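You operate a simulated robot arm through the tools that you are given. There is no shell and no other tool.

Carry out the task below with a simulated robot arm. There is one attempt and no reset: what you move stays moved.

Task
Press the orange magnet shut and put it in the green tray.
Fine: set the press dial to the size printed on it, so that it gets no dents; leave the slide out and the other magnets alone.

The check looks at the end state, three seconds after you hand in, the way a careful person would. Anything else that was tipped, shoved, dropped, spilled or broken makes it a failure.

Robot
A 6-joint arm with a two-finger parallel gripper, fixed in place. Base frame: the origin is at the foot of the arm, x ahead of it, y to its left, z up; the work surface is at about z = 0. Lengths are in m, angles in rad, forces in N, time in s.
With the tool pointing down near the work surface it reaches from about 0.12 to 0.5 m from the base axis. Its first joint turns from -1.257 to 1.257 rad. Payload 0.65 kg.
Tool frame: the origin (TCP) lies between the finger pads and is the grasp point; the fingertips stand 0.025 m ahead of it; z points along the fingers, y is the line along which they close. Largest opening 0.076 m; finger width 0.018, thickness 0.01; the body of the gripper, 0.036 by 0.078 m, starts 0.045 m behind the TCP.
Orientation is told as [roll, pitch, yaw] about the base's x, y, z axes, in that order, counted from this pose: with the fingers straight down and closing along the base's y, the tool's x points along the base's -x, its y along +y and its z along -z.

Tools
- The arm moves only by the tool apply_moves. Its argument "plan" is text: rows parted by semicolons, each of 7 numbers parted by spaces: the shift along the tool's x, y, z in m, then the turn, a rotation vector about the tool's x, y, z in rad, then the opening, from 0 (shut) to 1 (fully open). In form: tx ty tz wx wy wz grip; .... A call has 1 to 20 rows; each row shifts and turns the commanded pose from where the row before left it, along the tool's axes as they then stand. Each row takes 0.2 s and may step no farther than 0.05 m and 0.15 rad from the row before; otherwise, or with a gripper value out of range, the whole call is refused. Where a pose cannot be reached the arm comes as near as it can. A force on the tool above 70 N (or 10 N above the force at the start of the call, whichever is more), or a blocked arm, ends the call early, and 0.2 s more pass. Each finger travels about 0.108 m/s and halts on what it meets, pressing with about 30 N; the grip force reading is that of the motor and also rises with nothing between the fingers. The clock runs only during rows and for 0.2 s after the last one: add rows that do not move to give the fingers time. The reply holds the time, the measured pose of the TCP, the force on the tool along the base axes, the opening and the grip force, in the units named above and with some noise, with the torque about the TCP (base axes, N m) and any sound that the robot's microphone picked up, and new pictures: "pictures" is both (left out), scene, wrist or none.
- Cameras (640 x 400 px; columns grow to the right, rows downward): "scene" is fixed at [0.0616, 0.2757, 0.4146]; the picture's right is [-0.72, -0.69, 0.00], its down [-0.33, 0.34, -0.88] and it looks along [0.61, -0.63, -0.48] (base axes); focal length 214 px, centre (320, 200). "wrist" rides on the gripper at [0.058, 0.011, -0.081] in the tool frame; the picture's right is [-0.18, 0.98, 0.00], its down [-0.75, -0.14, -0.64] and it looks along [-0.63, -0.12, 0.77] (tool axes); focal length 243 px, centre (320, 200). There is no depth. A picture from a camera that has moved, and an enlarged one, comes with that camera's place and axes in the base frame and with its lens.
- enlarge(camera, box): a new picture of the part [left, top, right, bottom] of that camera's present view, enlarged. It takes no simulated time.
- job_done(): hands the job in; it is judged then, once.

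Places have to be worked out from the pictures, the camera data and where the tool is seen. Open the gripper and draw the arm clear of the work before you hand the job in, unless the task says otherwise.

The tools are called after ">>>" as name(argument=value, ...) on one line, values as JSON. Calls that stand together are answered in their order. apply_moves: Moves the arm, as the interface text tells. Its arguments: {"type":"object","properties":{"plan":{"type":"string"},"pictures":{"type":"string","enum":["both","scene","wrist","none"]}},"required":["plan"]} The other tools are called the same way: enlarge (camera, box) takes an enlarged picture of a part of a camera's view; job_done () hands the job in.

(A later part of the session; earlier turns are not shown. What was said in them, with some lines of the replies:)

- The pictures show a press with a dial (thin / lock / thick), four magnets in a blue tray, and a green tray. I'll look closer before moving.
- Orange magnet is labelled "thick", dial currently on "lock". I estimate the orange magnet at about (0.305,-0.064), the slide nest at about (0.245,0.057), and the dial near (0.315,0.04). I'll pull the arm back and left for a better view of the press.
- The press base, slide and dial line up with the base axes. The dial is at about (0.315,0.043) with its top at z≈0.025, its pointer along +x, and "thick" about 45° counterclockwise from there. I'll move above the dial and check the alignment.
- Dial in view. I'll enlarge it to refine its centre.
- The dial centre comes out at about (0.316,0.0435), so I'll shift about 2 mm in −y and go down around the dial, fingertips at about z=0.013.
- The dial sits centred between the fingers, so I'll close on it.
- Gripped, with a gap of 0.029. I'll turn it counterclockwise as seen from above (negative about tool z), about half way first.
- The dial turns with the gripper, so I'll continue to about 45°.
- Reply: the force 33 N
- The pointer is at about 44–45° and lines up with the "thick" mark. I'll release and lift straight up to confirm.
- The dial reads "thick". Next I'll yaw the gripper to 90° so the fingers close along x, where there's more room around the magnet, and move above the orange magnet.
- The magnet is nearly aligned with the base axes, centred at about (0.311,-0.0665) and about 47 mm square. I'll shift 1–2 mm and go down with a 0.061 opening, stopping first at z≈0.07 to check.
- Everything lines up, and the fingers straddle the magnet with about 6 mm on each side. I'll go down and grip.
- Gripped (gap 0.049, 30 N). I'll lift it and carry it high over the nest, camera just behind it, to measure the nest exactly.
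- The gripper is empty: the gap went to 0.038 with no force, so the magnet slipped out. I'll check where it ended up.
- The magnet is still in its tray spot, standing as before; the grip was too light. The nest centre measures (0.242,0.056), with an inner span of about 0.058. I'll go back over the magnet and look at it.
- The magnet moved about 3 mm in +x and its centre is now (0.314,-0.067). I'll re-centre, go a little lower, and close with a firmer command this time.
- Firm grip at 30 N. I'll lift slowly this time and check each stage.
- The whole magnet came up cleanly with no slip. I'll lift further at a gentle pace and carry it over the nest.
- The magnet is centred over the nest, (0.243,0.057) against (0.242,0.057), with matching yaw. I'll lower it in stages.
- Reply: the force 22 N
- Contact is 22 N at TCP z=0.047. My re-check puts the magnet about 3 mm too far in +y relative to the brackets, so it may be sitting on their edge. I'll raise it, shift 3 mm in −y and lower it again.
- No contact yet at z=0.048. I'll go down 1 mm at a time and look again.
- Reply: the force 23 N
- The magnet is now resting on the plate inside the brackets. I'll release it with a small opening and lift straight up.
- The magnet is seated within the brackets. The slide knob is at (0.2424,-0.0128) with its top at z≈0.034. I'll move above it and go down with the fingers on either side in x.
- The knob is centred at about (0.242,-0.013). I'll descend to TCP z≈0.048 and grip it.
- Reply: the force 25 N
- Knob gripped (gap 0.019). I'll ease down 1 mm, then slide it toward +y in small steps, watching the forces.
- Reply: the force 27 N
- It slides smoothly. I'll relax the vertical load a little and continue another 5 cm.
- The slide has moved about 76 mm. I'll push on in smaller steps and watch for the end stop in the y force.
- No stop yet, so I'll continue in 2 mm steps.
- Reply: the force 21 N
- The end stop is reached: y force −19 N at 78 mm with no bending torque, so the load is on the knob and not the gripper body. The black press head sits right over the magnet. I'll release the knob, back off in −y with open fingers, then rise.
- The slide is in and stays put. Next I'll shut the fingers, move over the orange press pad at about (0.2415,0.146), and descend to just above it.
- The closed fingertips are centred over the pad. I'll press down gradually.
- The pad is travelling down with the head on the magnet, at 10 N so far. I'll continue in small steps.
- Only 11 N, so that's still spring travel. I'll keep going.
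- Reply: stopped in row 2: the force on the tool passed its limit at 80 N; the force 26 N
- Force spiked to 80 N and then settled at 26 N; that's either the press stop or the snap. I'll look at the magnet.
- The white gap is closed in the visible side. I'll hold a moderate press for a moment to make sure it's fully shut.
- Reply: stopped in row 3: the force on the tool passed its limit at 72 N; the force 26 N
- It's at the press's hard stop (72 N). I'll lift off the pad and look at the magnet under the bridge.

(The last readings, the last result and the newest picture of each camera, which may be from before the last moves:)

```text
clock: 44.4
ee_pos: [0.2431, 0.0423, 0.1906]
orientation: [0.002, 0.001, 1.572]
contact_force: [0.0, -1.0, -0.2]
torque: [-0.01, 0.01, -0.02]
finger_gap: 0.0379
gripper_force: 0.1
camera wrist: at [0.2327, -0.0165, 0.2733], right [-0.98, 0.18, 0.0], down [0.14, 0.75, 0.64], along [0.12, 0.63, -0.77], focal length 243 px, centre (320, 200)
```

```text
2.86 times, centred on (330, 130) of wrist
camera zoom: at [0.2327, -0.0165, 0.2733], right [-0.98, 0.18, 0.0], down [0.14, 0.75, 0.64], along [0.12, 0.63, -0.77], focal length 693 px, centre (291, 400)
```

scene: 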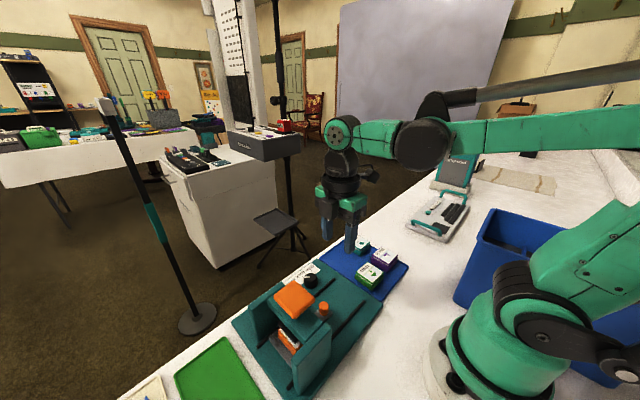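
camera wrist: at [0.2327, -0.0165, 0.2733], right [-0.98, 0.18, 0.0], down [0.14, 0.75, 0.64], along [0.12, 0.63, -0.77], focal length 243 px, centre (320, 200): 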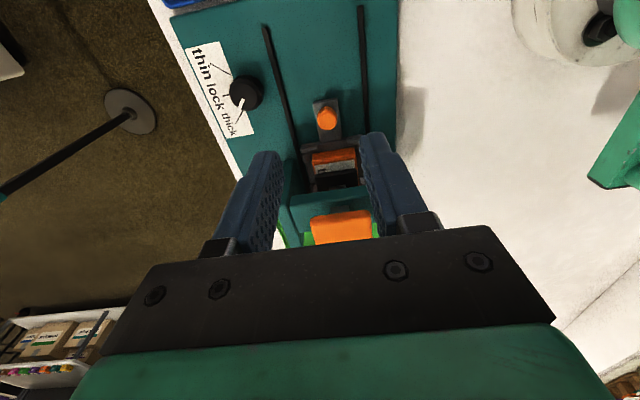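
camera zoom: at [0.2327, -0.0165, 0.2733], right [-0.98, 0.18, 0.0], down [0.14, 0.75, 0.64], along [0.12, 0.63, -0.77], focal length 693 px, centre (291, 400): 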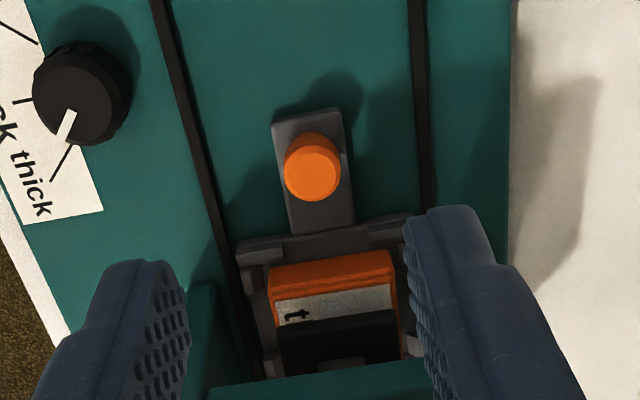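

The magnet looks shut. I'll retrace the path to the knob: down in front of it, forward with open fingers around it, then grip.

>>> apply_moves(plan="0 0.0012 0.04 0 0 0 0.55;0 0 0.04 0 0 0 0.55;0 0 0.04 0 0 0 0.55;0 0 0.0195 0 0 0 0.55;-0.015 0 0 0 0 0 0.55;-0.015 0 0 0 0 0 0.55;-0.0055 0 0 0 0 0 0.55;0 0 0.0042 0 0 0 0.55;0 0 0 0 0 0 0.55")

>>> enlarge(camera="wrist", box=[220, 80, 440, 260])

```text
clock: 46.4
ee_pos: [0.2423, 0.0788, 0.0479]
orientation: [0.002, 0.003, 1.572]
contact_force: [-0.5, -0.5, 0.3]
torque: [0.0, -0.02, 0.01]
finger_gap: 0.0417
gripper_force: 0.1
camera wrist: at [0.231, 0.0202, 0.129], right [-0.98, 0.18, 0.0], down [0.14, 0.75, 0.64], along [0.12, 0.63, -0.77], focal length 243 px, centre (320, 200)
```

scene: 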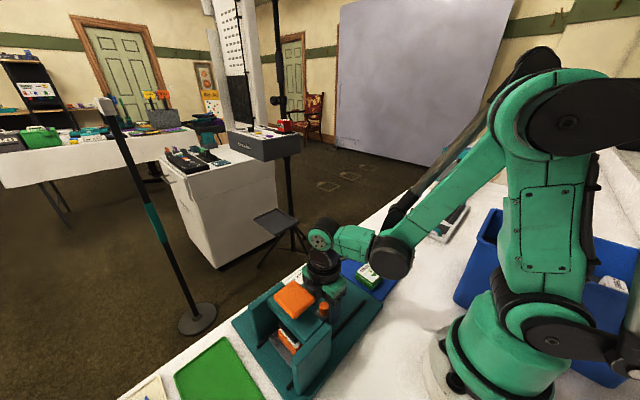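
wrist: 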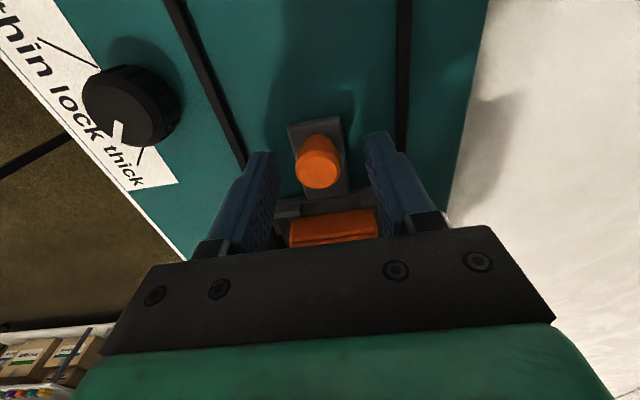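

```text
2.22 times, centred on (330, 170) of wrist
camera zoom: at [0.231, 0.0202, 0.129], right [-0.98, 0.18, 0.0], down [0.14, 0.75, 0.64], along [0.12, 0.63, -0.77], focal length 539 px, centre (298, 267)
```

zoom: 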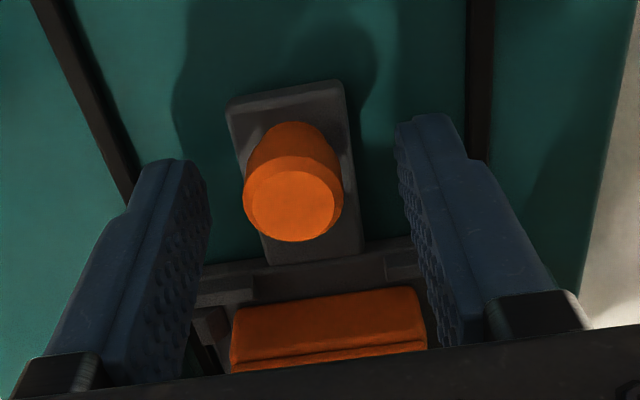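

The magnet's side shows a flush seam. I'll close on the knob and draw the slide out.

>>> apply_moves(plan="0 0 0 0 0 0 0.3;0 0 0 0 0 0 0;0 0 0 0 0 0 0;0 0 0 0 0 0 0;0.008 0 0 0 0 0 0;0.01 0 0 0 0 0 0;0.01 0 0 0 0 0 0;0 0 0 0 0 0 0", pictures="none")

```text
clock: 48.2
ee_pos: [0.2408, 0.0507, 0.047]
orientation: [-0.002, 0.002, 1.571]
contact_force: [29.6, 0.1, -22.3]
torque: [0.07, -0.32, 0.04]
finger_gap: 0.0189
gripper_force: 37.0
```

It slides, but there's a side load of 30 N in x. I'll relax the grip position slightly and continue.

>>> apply_moves(plan="0 -0.0006 0.0004 0 0 0 0;0.01 0 0 0 0 0 0;0.01 0 0 0 0 0 0;0.01 0 0 0 0 0 0;0.01 0 0 0 0 0 0;0.01 0 0 0 0 0 0;0 0 0 0 0 0 0", pictures="scene")

>>> enlarge(camera="scene", box=[260, 240, 370, 330])

```text
clock: 49.8
ee_pos: [0.2415, 0.0001, 0.0463]
orientation: [-0.001, 0.002, 1.571]
contact_force: [22.1, -1.0, 25.5]
torque: [0.28, -0.4, 0.05]
finger_gap: 0.0189
gripper_force: 36.4
```

scene: 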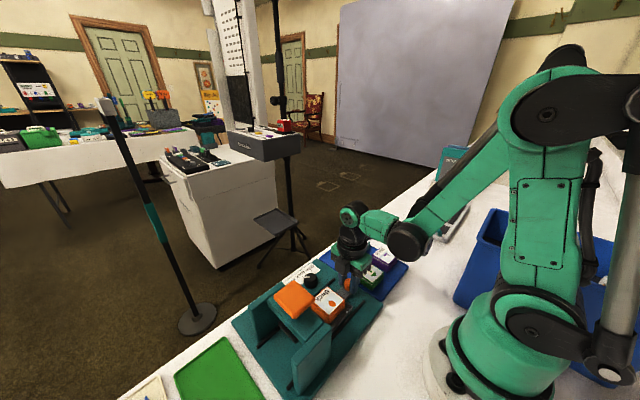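

```text
4.44 times, centred on (315, 285) of scene
camera zoom: at [0.0615, 0.2757, 0.4147], right [-0.72, -0.69, 0.0], down [-0.33, 0.34, -0.88], along [0.61, -0.63, -0.47], focal length 953 px, centre (342, -178)
```

zoom: 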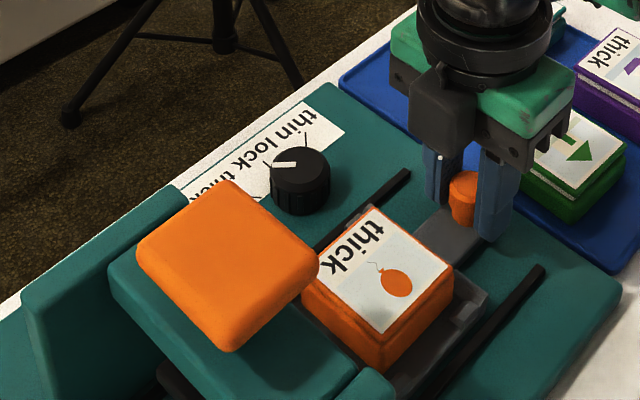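

The magnet is shut with no gap. I'll pull the last 13 mm back to the slide's original out position.

>>> apply_moves(plan="0 -0.0003 -0.0004 0 0 0 0;0.005 0 0 0 0 0 0;0.004 0 0 0 0 0 0;0.003 0 0 0 0 0 0;0 0 0 0 0 0 0", pictures="none")

```text
clock: 51.0
ee_pos: [0.2431, -0.0121, 0.0484]
orientation: [0.002, 0.002, 1.573]
contact_force: [18.9, 1.8, -22.6]
torque: [-0.21, -0.26, 0.05]
finger_gap: 0.019
gripper_force: 36.8
```

Out to about −0.012. One more small nudge will show whether it's on its outer stop.

>>> apply_moves(plan="0 -0.0003 0.0002 0 0 0 0;0.001 0 0 0 0 0 0;0.001 0 0 0 0 0 0;0 0 0 0 0 0 0", pictures="none")

```text
clock: 52.0
ee_pos: [0.2416, -0.0129, 0.0468]
orientation: [0.003, -0.003, 1.574]
contact_force: [5.4, 26.3, -4.1]
torque: [0.54, -0.11, 0.03]
finger_gap: 0.0191
gripper_force: 37.2
```

That's the outer stop (26 N in +y), so the slide is fully out. I'll release the knob and rise.

>>> apply_moves(plan="-0.0012 0 0 0 0 0 0;0 0 0 0 0 0 0.3;0 0 0 0 0 0 0.6;0 0 0 0 0 0 0.6;0 0 -0.02 0 0 0 0.6;0 0 -0.04 0 0 0 0.7;0 0 -0.04 0 0 0 0.8;0 0 -0.02 0 0 0 0.8;0 0 0 0 0 0 0.8")

>>> enlarge(camera="wrist", box=[220, 60, 420, 220])

>>> enlarge(camera="scene", box=[280, 260, 380, 340])

```text
clock: 54.0
ee_pos: [0.2425, -0.0118, 0.1676]
orientation: [0.001, 0.002, 1.57]
contact_force: [0.6, -0.1, -1.1]
torque: [-0.02, -0.01, -0.04]
finger_gap: 0.0608
gripper_force: 0.0
camera wrist: at [0.2319, -0.0701, 0.2493], right [-0.98, 0.18, 0.0], down [0.14, 0.75, 0.64], along [0.12, 0.63, -0.77], focal length 243 px, centre (320, 200)
```

scene: 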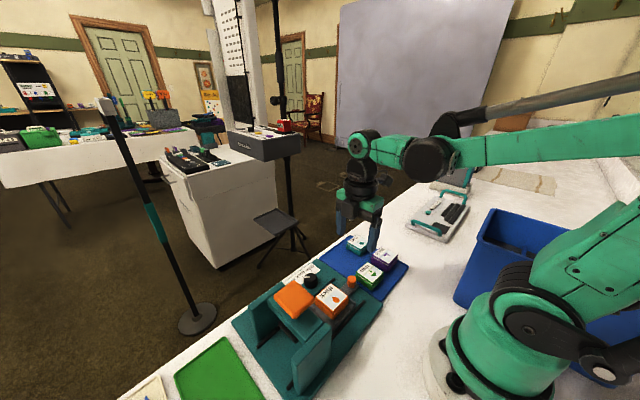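
wrist: 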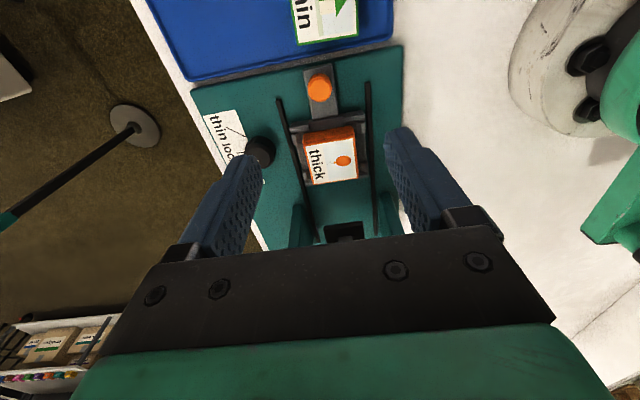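

```text
2.50 times, centred on (320, 140) of wrist
camera zoom: at [0.2319, -0.0701, 0.2493], right [-0.98, 0.18, 0.0], down [0.14, 0.75, 0.64], along [0.12, 0.63, -0.77], focal length 606 px, centre (320, 350)
```

zoom: 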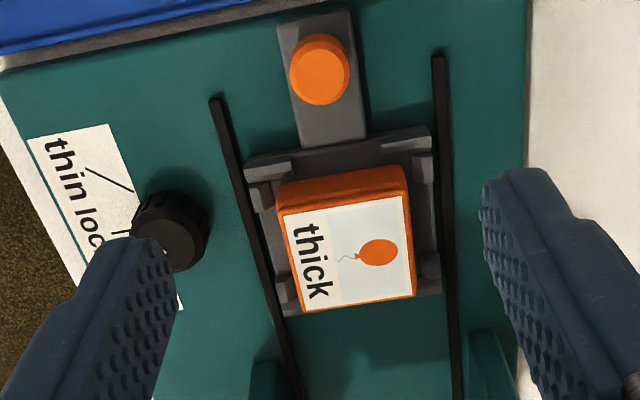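

```text
5.00 times, centred on (330, 300) of scene
camera zoom: at [0.0616, 0.2757, 0.4146], right [-0.72, -0.69, 0.0], down [-0.33, 0.34, -0.88], along [0.61, -0.63, -0.48], focal length 1072 px, centre (270, -300)
```

zoom: 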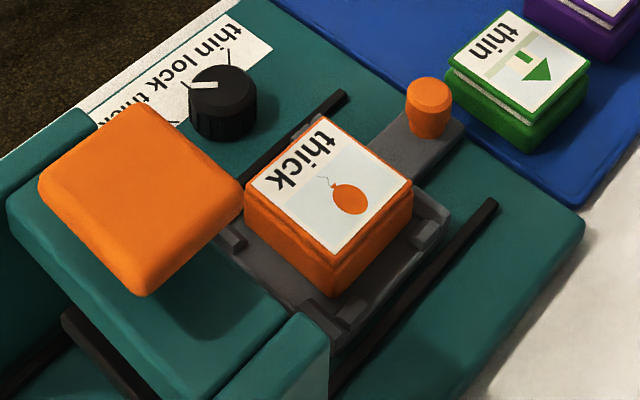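

The magnet is shut flat and the slide is out. I'll move over the magnet, centred at about (0.2425,0.055), and check before descending.

>>> apply_moves(plan="-0.022 0.0004 0 0 0 0 0.74;-0.022 0 0.02 0 0 0 0.74;-0.0228 0 0.03 0 0 0 0.74;0 0 0.03 0 0 0 0.74;0 0 0 0 0 0 0.74")

>>> enlarge(camera="wrist", box=[220, 60, 420, 220])

```text
clock: 55.2
ee_pos: [0.2413, 0.0564, 0.0864]
orientation: [0.001, 0.002, 1.57]
contact_force: [0.1, 0.4, 0.5]
torque: [0.03, 0.02, -0.02]
finger_gap: 0.0558
gripper_force: 0.0
camera wrist: at [0.2306, -0.0032, 0.1687], right [-0.98, 0.18, 0.0], down [0.14, 0.75, 0.64], along [0.12, 0.63, -0.77], focal length 243 px, centre (320, 200)
```

scene: 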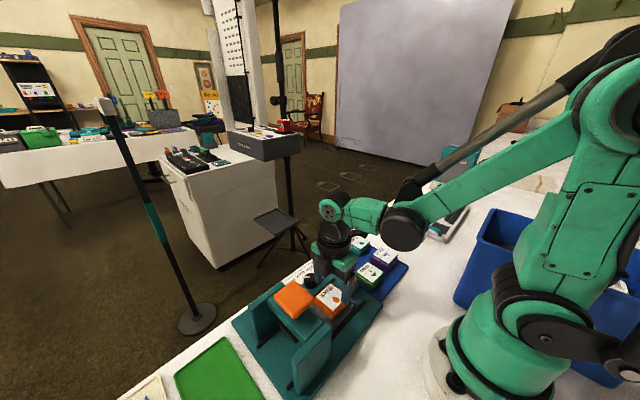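
wrist: 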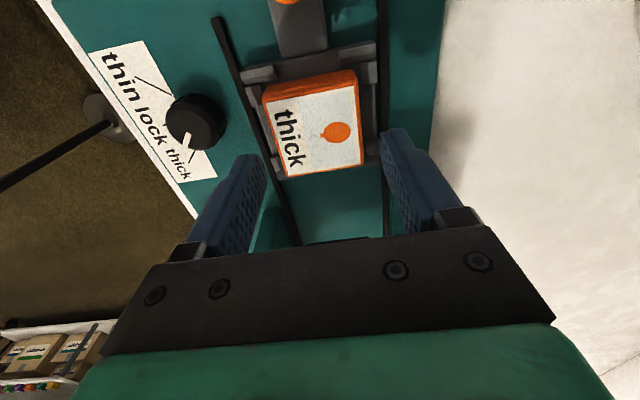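

```text
2.50 times, centred on (320, 140) of wrist
camera zoom: at [0.2306, -0.0032, 0.1687], right [-0.98, 0.18, 0.0], down [0.14, 0.75, 0.64], along [0.12, 0.63, -0.77], focal length 606 px, centre (320, 350)
```

zoom: 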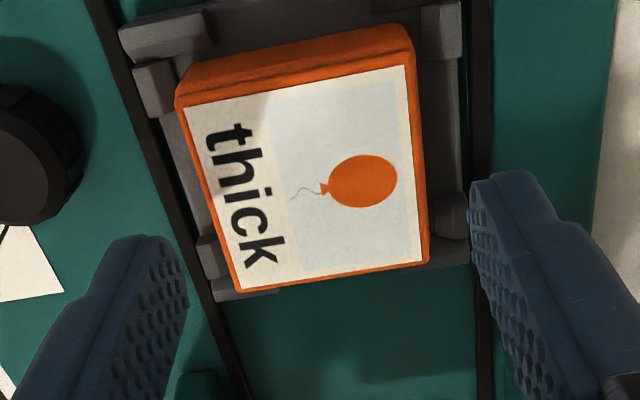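

The magnet centre is (0.2426,0.055) and TCP is within 1 mm of it. I'll correct that, descend, and grip firmly.

>>> apply_moves(plan="0 -0.001 0.015 0 0 0 0.74;0 0 0.015 0 0 0 0.74;0 0 0.008 0 0 0 0.74;0 0 0.002 0 0 0 0.74;0 0 0 0 0 0 0.74;0 0 0 0 0 0 0.5;0 0 0 0 0 0 0.2;0 0 0 0 0 0 0;0 0 0 0 0 0 0", pictures="wrist")

```text
clock: 57.2
ee_pos: [0.243, 0.0566, 0.046]
orientation: [0.002, 0.002, 1.573]
contact_force: [0.2, -0.5, -0.2]
torque: [-0.03, -0.03, 0.03]
finger_gap: 0.0489
gripper_force: 30.1
camera wrist: at [0.2318, -0.0037, 0.1287], right [-0.98, 0.18, 0.0], down [0.14, 0.75, 0.64], along [0.12, 0.63, -0.77], focal length 243 px, centre (320, 200)
```

wrist: 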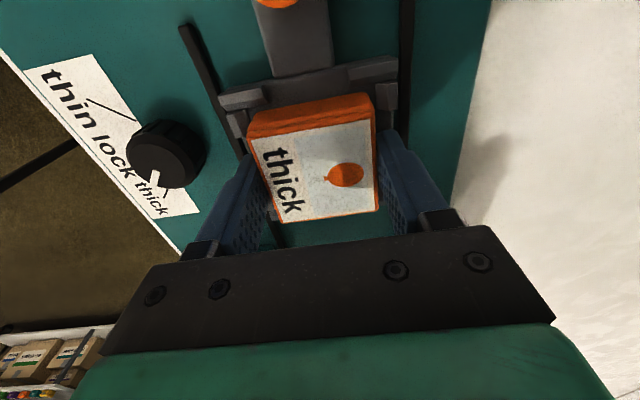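

Gripped at 30 N, gap 0.049. I'll lift slowly and verify.

>>> apply_moves(plan="0 0 -0.004 0 0 0 0;0 0 -0.004 0 0 0 0;0 0 -0.006 0 0 0 0;0 0 -0.01 0 0 0 0;0 0 -0.01 0 0 0 0;0 0 0 0 0 0 0")

>>> enlarge(camera="scene", box=[280, 250, 380, 330])

```text
clock: 58.6
ee_pos: [0.2423, 0.0547, 0.081]
orientation: [0.001, 0.002, 1.571]
contact_force: [-0.6, -0.6, 0.0]
torque: [-0.01, 0.0, 0.0]
finger_gap: 0.0489
gripper_force: 30.3
camera wrist: at [0.2319, -0.004, 0.163], right [-0.98, 0.18, 0.0], down [0.14, 0.75, 0.64], along [0.12, 0.63, -0.77], focal length 243 px, centre (320, 200)
```

scene: 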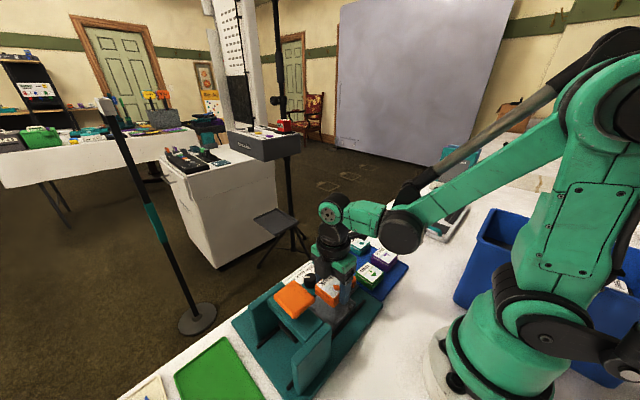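
wrist: 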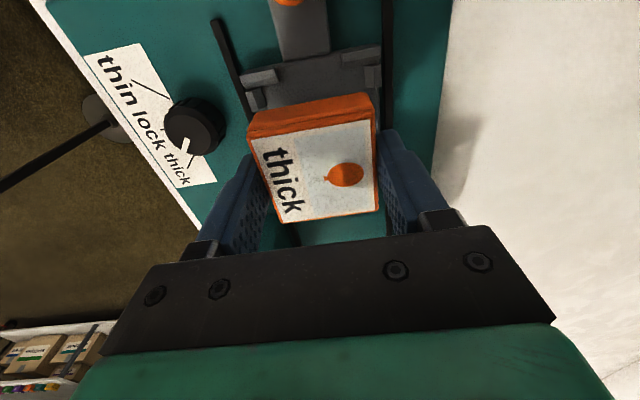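

```text
5.00 times, centred on (330, 290) of scene
camera zoom: at [0.0616, 0.2757, 0.4146], right [-0.72, -0.69, 0.0], down [-0.33, 0.34, -0.88], along [0.61, -0.63, -0.48], focal length 1072 px, centre (270, -250)
```

zoom: 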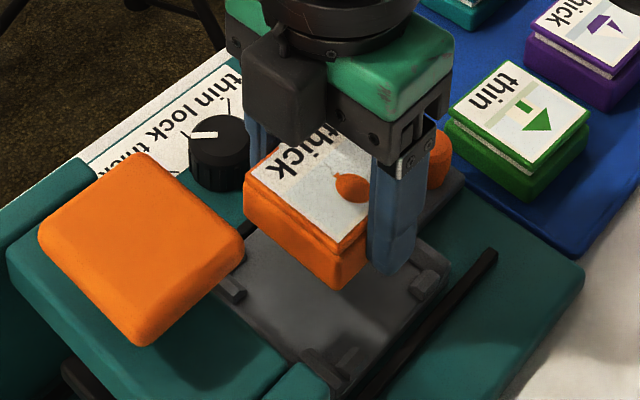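

The magnet is held securely. I'll raise it above the bridge and carry it toward the green tray (centre about (0.25,0.273)).

>>> apply_moves(plan="0 0 -0.02 0 0 0 0;0 0 -0.03 0 0 0 0;0 0 -0.03 0 0 0 0;0 0 -0.03 0 0 0 0;-0.015 -0.001 0 0 0 0 0;-0.025 -0.001 0 0 0 0 0;-0.025 -0.001 0 0 0 0 0;-0.025 -0.001 0 0 0 0 0;-0.025 -0.001 0 0 0 0 0;-0.025 -0.001 0 0 0 0 0;-0.025 -0.001 0 0 0 0 0;-0.025 -0.001 0 0 0 0 0;-0.02 0 0 0 0 0 0;0 0 0 0 0 0 0")

>>> enlarge(camera="wrist", box=[200, 0, 440, 240])

```text
clock: 61.6
ee_pos: [0.2497, 0.2655, 0.1901]
orientation: [0.002, 0.003, 1.571]
contact_force: [1.0, -0.2, -0.9]
torque: [0.01, -0.02, 0.0]
finger_gap: 0.049
gripper_force: 30.2
camera wrist: at [0.2401, 0.2067, 0.2725], right [-0.98, 0.18, 0.0], down [0.14, 0.75, 0.64], along [0.12, 0.63, -0.77], focal length 243 px, centre (320, 200)
```

scene: 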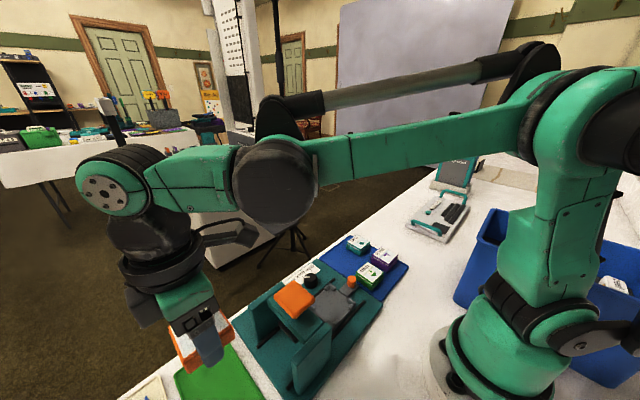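
wrist: 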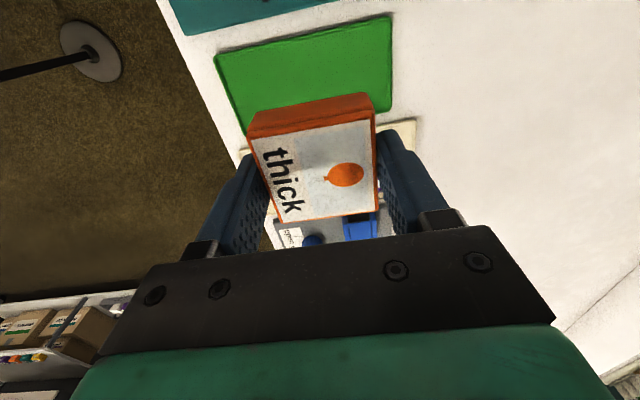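

```text
1.67 times, centred on (320, 120) of wrist
camera zoom: at [0.2401, 0.2067, 0.2725], right [-0.98, 0.18, 0.0], down [0.14, 0.75, 0.64], along [0.12, 0.63, -0.77], focal length 404 px, centre (320, 333)
```

zoom: 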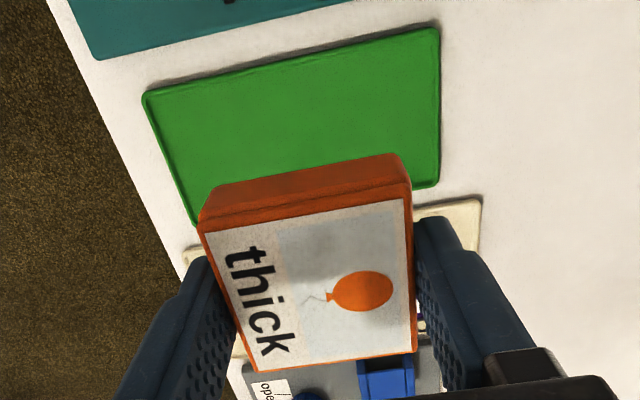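

The green tray spans about x 0.18–0.35, y 0.231–0.314. I'll shift to (0.261,0.2725) and lower in stages.

>>> apply_moves(plan="-0.008 -0.01 0.01 0 0 0 0;0 0 0.03 0 0 0 0;0 0 0.03 0 0 0 0;0 0 0.03 0 0 0 0;0 0 0.03 0 0 0 0;0 0 0.015 0 0 0 0;0 0 0 0 0 0 0")

>>> enlarge(camera="wrist", box=[200, 0, 440, 240])

>>> enlarge(camera="scene", box=[120, 270, 320, 400])

```text
clock: 63.2
ee_pos: [0.2603, 0.2724, 0.0447]
orientation: [0.001, 0.001, 1.572]
contact_force: [0.1, -0.2, -0.7]
torque: [-0.02, -0.01, -0.03]
finger_gap: 0.049
gripper_force: 30.1
camera wrist: at [0.2509, 0.2137, 0.1272], right [-0.98, 0.18, 0.0], down [0.14, 0.75, 0.64], along [0.12, 0.63, -0.77], focal length 243 px, centre (320, 200)
```

scene: 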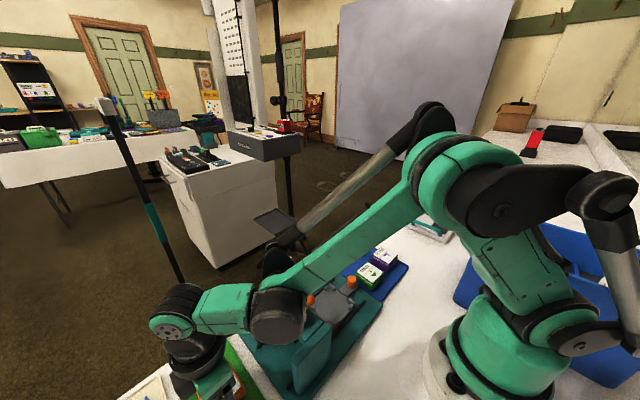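
wrist: 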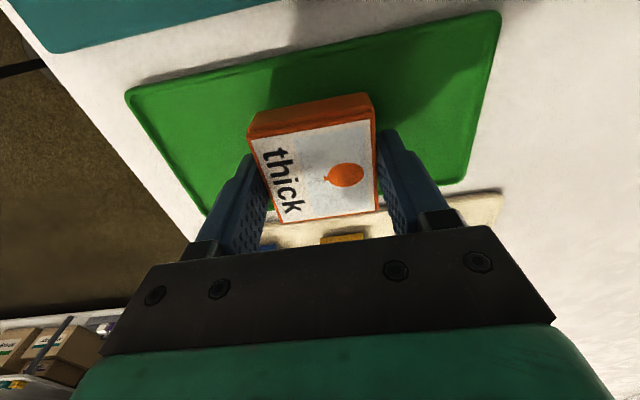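

```text
1.67 times, centred on (320, 120) of wrist
camera zoom: at [0.2509, 0.2137, 0.1272], right [-0.98, 0.18, 0.0], down [0.14, 0.75, 0.64], along [0.12, 0.63, -0.77], focal length 404 px, centre (320, 333)
```

zoom: 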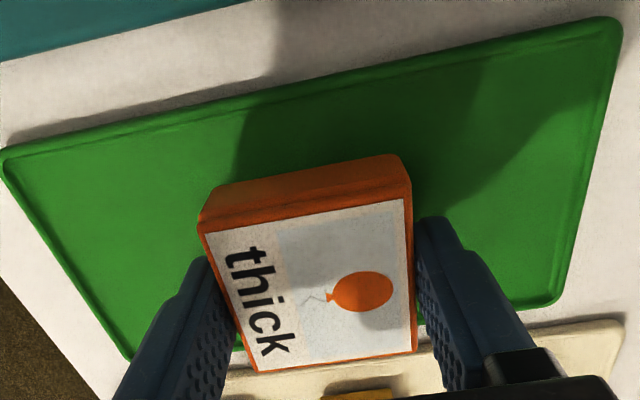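

```text
3.08 times, centred on (220, 335) of scene
camera zoom: at [0.0616, 0.2757, 0.4146], right [-0.72, -0.69, 0.0], down [-0.33, 0.34, -0.88], along [0.61, -0.63, -0.48], focal length 660 px, centre (628, -215)
```

zoom: 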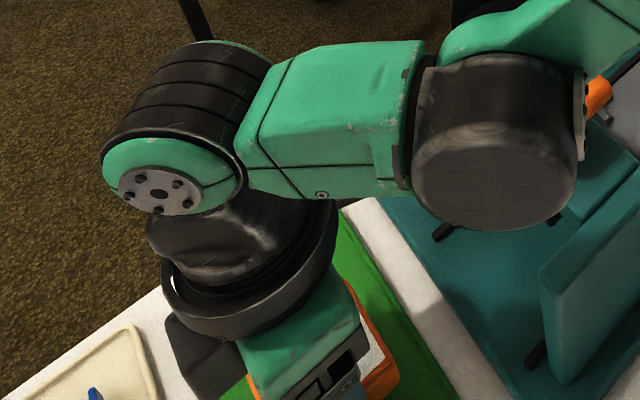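

The magnet is over the tray and clear of its rim. I'll lower the last centimetre gently.

>>> apply_moves(plan="0 0 0.004 0 0 0 0;0 0 0.004 0 0 0 0;0 0 0.002 0 0 0 0;0 0 0.001 0 0 0 0;0 0 0 0 0 0 0", pictures="none")

```text
clock: 64.4
ee_pos: [0.2613, 0.2721, 0.0334]
orientation: [0.003, 0.001, 1.57]
contact_force: [-0.3, 0.1, -1.1]
torque: [-0.02, 0.01, -0.04]
finger_gap: 0.049
gripper_force: 29.7
```

No contact yet; I'll go down another millimetre at a time.

>>> apply_moves(plan="0 0 0.001 0 0 0 0;0 0 0.001 0 0 0 0;0 0 0 0 0 0 0", pictures="none")

```text
clock: 65.2
ee_pos: [0.2601, 0.2706, 0.0328]
orientation: [0.003, -0.001, 1.572]
contact_force: [0.1, 0.4, -0.4]
torque: [-0.02, -0.02, 0.01]
finger_gap: 0.0491
gripper_force: 29.9
```

>>> apply_moves(plan="0 0 0.001 0 0 0 0;0 0 0 0 0 0 0", pictures="wrist")

>>> enlarge(camera="wrist", box=[220, 60, 420, 220])

```text
clock: 65.8
ee_pos: [0.2607, 0.2719, 0.0315]
orientation: [0.001, 0.001, 1.569]
contact_force: [-0.9, 0.1, -1.5]
torque: [-0.02, 0.0, -0.01]
finger_gap: 0.049
gripper_force: 30.7
camera wrist: at [0.2505, 0.2141, 0.1136], right [-0.98, 0.18, 0.0], down [0.14, 0.75, 0.64], along [0.12, 0.63, -0.77], focal length 243 px, centre (320, 200)
```

wrist: 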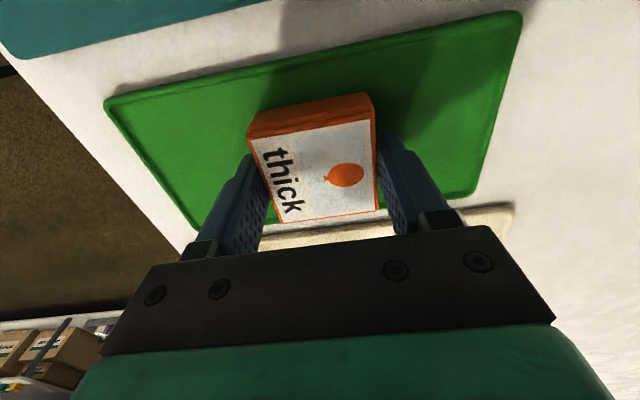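

```text
2.50 times, centred on (320, 140) of wrist
camera zoom: at [0.2505, 0.2141, 0.1136], right [-0.98, 0.18, 0.0], down [0.14, 0.75, 0.64], along [0.12, 0.63, -0.77], focal length 606 px, centre (320, 350)
```

zoom: 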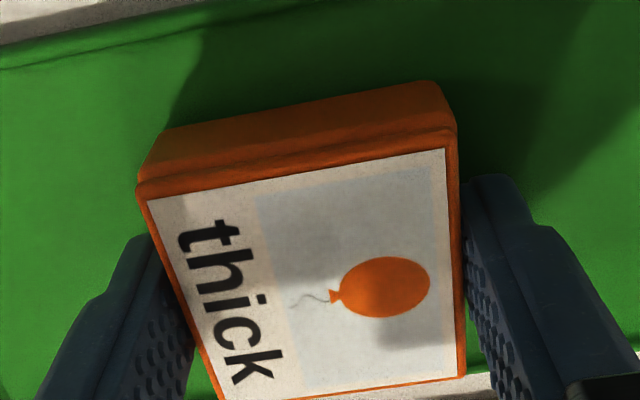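

Still no contact at z≈0.032, with the magnet just above the tray floor. I'll continue in half-millimetre steps.

>>> apply_moves(plan="0 0 0.0007 0 0 0 0;0 0 0.0007 0 0 0 0;0 0 0 0 0 0 0", pictures="none")

```text
clock: 66.6
ee_pos: [0.2615, 0.273, 0.0301]
orientation: [0.003, 0.002, 1.57]
contact_force: [0.3, -2.5, 20.6]
torque: [0.0, -0.06, 0.02]
finger_gap: 0.0491
gripper_force: 29.9
```

Contact (20 N): the magnet is on the tray floor. I'll ease off, open the fingers, and lift clear.

>>> apply_moves(plan="0 0 -0.0004 0 0 0 0.5;0 0 0 0 0 0 0.7;0 0 0 0 0 0 0.78;0 0 0 0 0 0 0.78;0 0 -0.01 0 0 0 0.78;0 0 -0.02 0 0 0 0.78;0 0 -0.04 0 0 0 0.78;0 0 -0.04 0 0 0 0.78;0 0 -0.04 0 0 0 0.78;0 0 -0.04 0 0 0 0.9;0 0 0 0 0 0 0.9")

>>> enlarge(camera="wrist", box=[200, 0, 440, 240])

```text
clock: 69.0
ee_pos: [0.26, 0.2729, 0.2209]
orientation: [0.003, 0.001, 1.57]
contact_force: [-0.7, 0.6, -0.3]
torque: [0.01, -0.02, 0.02]
finger_gap: 0.0684
gripper_force: 0.0
camera wrist: at [0.2507, 0.2144, 0.3033], right [-0.98, 0.18, 0.0], down [0.14, 0.75, 0.64], along [0.12, 0.63, -0.77], focal length 243 px, centre (320, 200)
```

scene: 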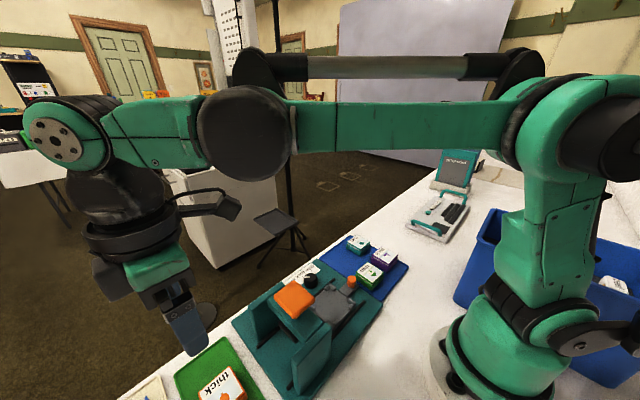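
wrist: 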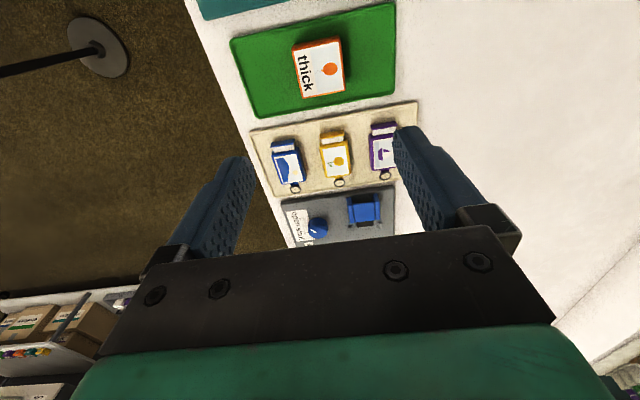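

```text
1.67 times, centred on (320, 120) of wrist
camera zoom: at [0.2507, 0.2144, 0.3033], right [-0.98, 0.18, 0.0], down [0.14, 0.75, 0.64], along [0.12, 0.63, -0.77], focal length 404 px, centre (320, 333)
```

zoom: 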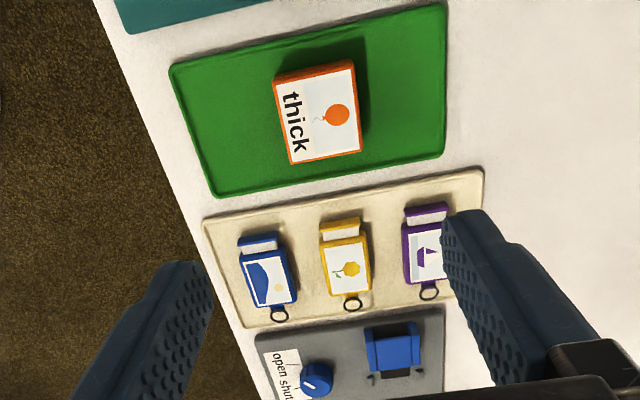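

The magnet rests flat in the green tray. I'll draw the arm up and away, then inspect everything.

>>> apply_moves(plan="0 0 -0.04 0 0 0 0.9;0 0 -0.04 0 0 0 0.9;0.02 0 -0.04 0 0 0 0.9;0.04 0.01 -0.02 0 0 0 0.9;0.04 0.01 0 0 0 0 0.9;0.04 0.01 0 0 0 0 0.9;0.04 0.01 0 0 0 0 0.9;0.04 0 0 0 0 0 0.9;0 0 0 0 0 0 0.9")

>>> enlarge(camera="scene", box=[160, 320, 280, 400])

>>> enlarge(camera="scene", box=[240, 225, 420, 345])

```text
clock: 71.0
ee_pos: [0.2197, 0.0506, 0.3585]
orientation: [0.002, 0.002, 1.569]
contact_force: [0.5, -0.6, 0.2]
torque: [0.0, 0.0, -0.03]
finger_gap: 0.0687
gripper_force: 0.0
out of reach, approached as far as the arm can: row 3
camera wrist: at [0.2089, -0.0073, 0.4406], right [-0.98, 0.18, 0.0], down [0.14, 0.75, 0.64], along [0.12, 0.63, -0.77], focal length 243 px, centre (320, 200)
```

scene: 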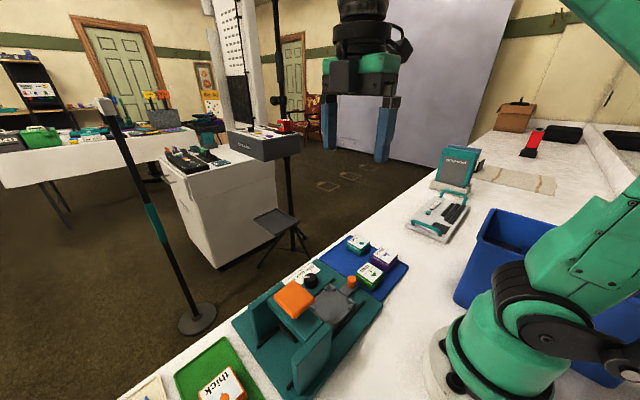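
wrist: 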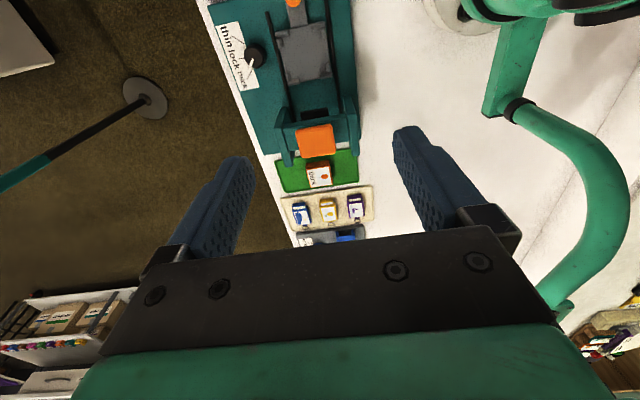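

```text
5.00 times, centred on (220, 360) of scene
camera zoom: at [0.0616, 0.2757, 0.4146], right [-0.72, -0.69, 0.0], down [-0.33, 0.34, -0.88], along [0.61, -0.63, -0.48], focal length 1072 px, centre (820, -600)
```

zoom: 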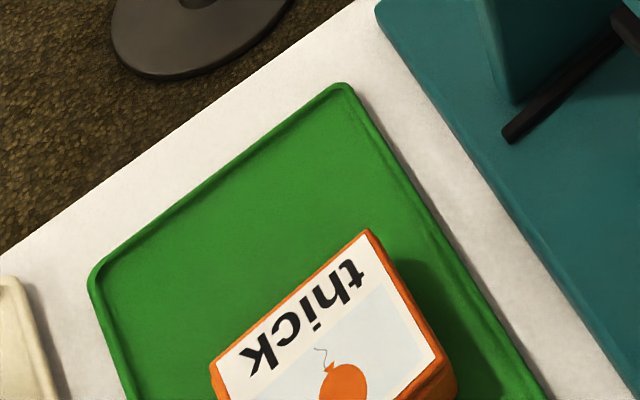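

```text
3.33 times, centred on (330, 285) of scene
camera zoom: at [0.0616, 0.2757, 0.4146], right [-0.72, -0.69, 0.0], down [-0.33, 0.34, -0.88], along [0.61, -0.63, -0.48], focal length 715 px, centre (287, -83)
```

zoom: 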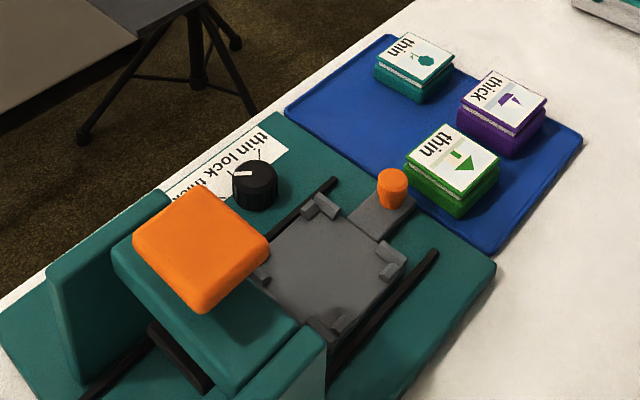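

The end state looks right:
- The orange magnet is shut, undented, and lying flat in the green tray.
- The slide is fully out and the dial is on "thick".
- The other magnets are untouched, and the gripper is open and clear.

I'll hand in.

>>> job_done()

```text
The job is handed in.
```

The orange magnet is pressed shut and lying flat in the green tray, with no dents that I could see. I handed the job in; the check's result hasn't come back.

- **Dial:** I turned it from "lock" to "thick", the size printed on the magnet, before pressing.
- **Press:** I pushed the pad down until it hit the press's hard stop. The force peaked at 80 N there, then 72 N on a second, gentler push. The white gap around the lid was gone afterwards, but the microphone picked up no click, so I'm relying on the pictures that it is fully shut.
- **Slide:** It is drawn all the way out, back against its outer stop.
- **Slip on the first pick-up:** My first grip on the magnet didn't hold. It stayed upright in the blue tray and moved about 3 mm. The second grip held.
- **Other items:** In the final pictures the other three magnets are upright in the blue tray. I saw nothing tipped or knocked. The gripper is open and the arm is clear of the work.
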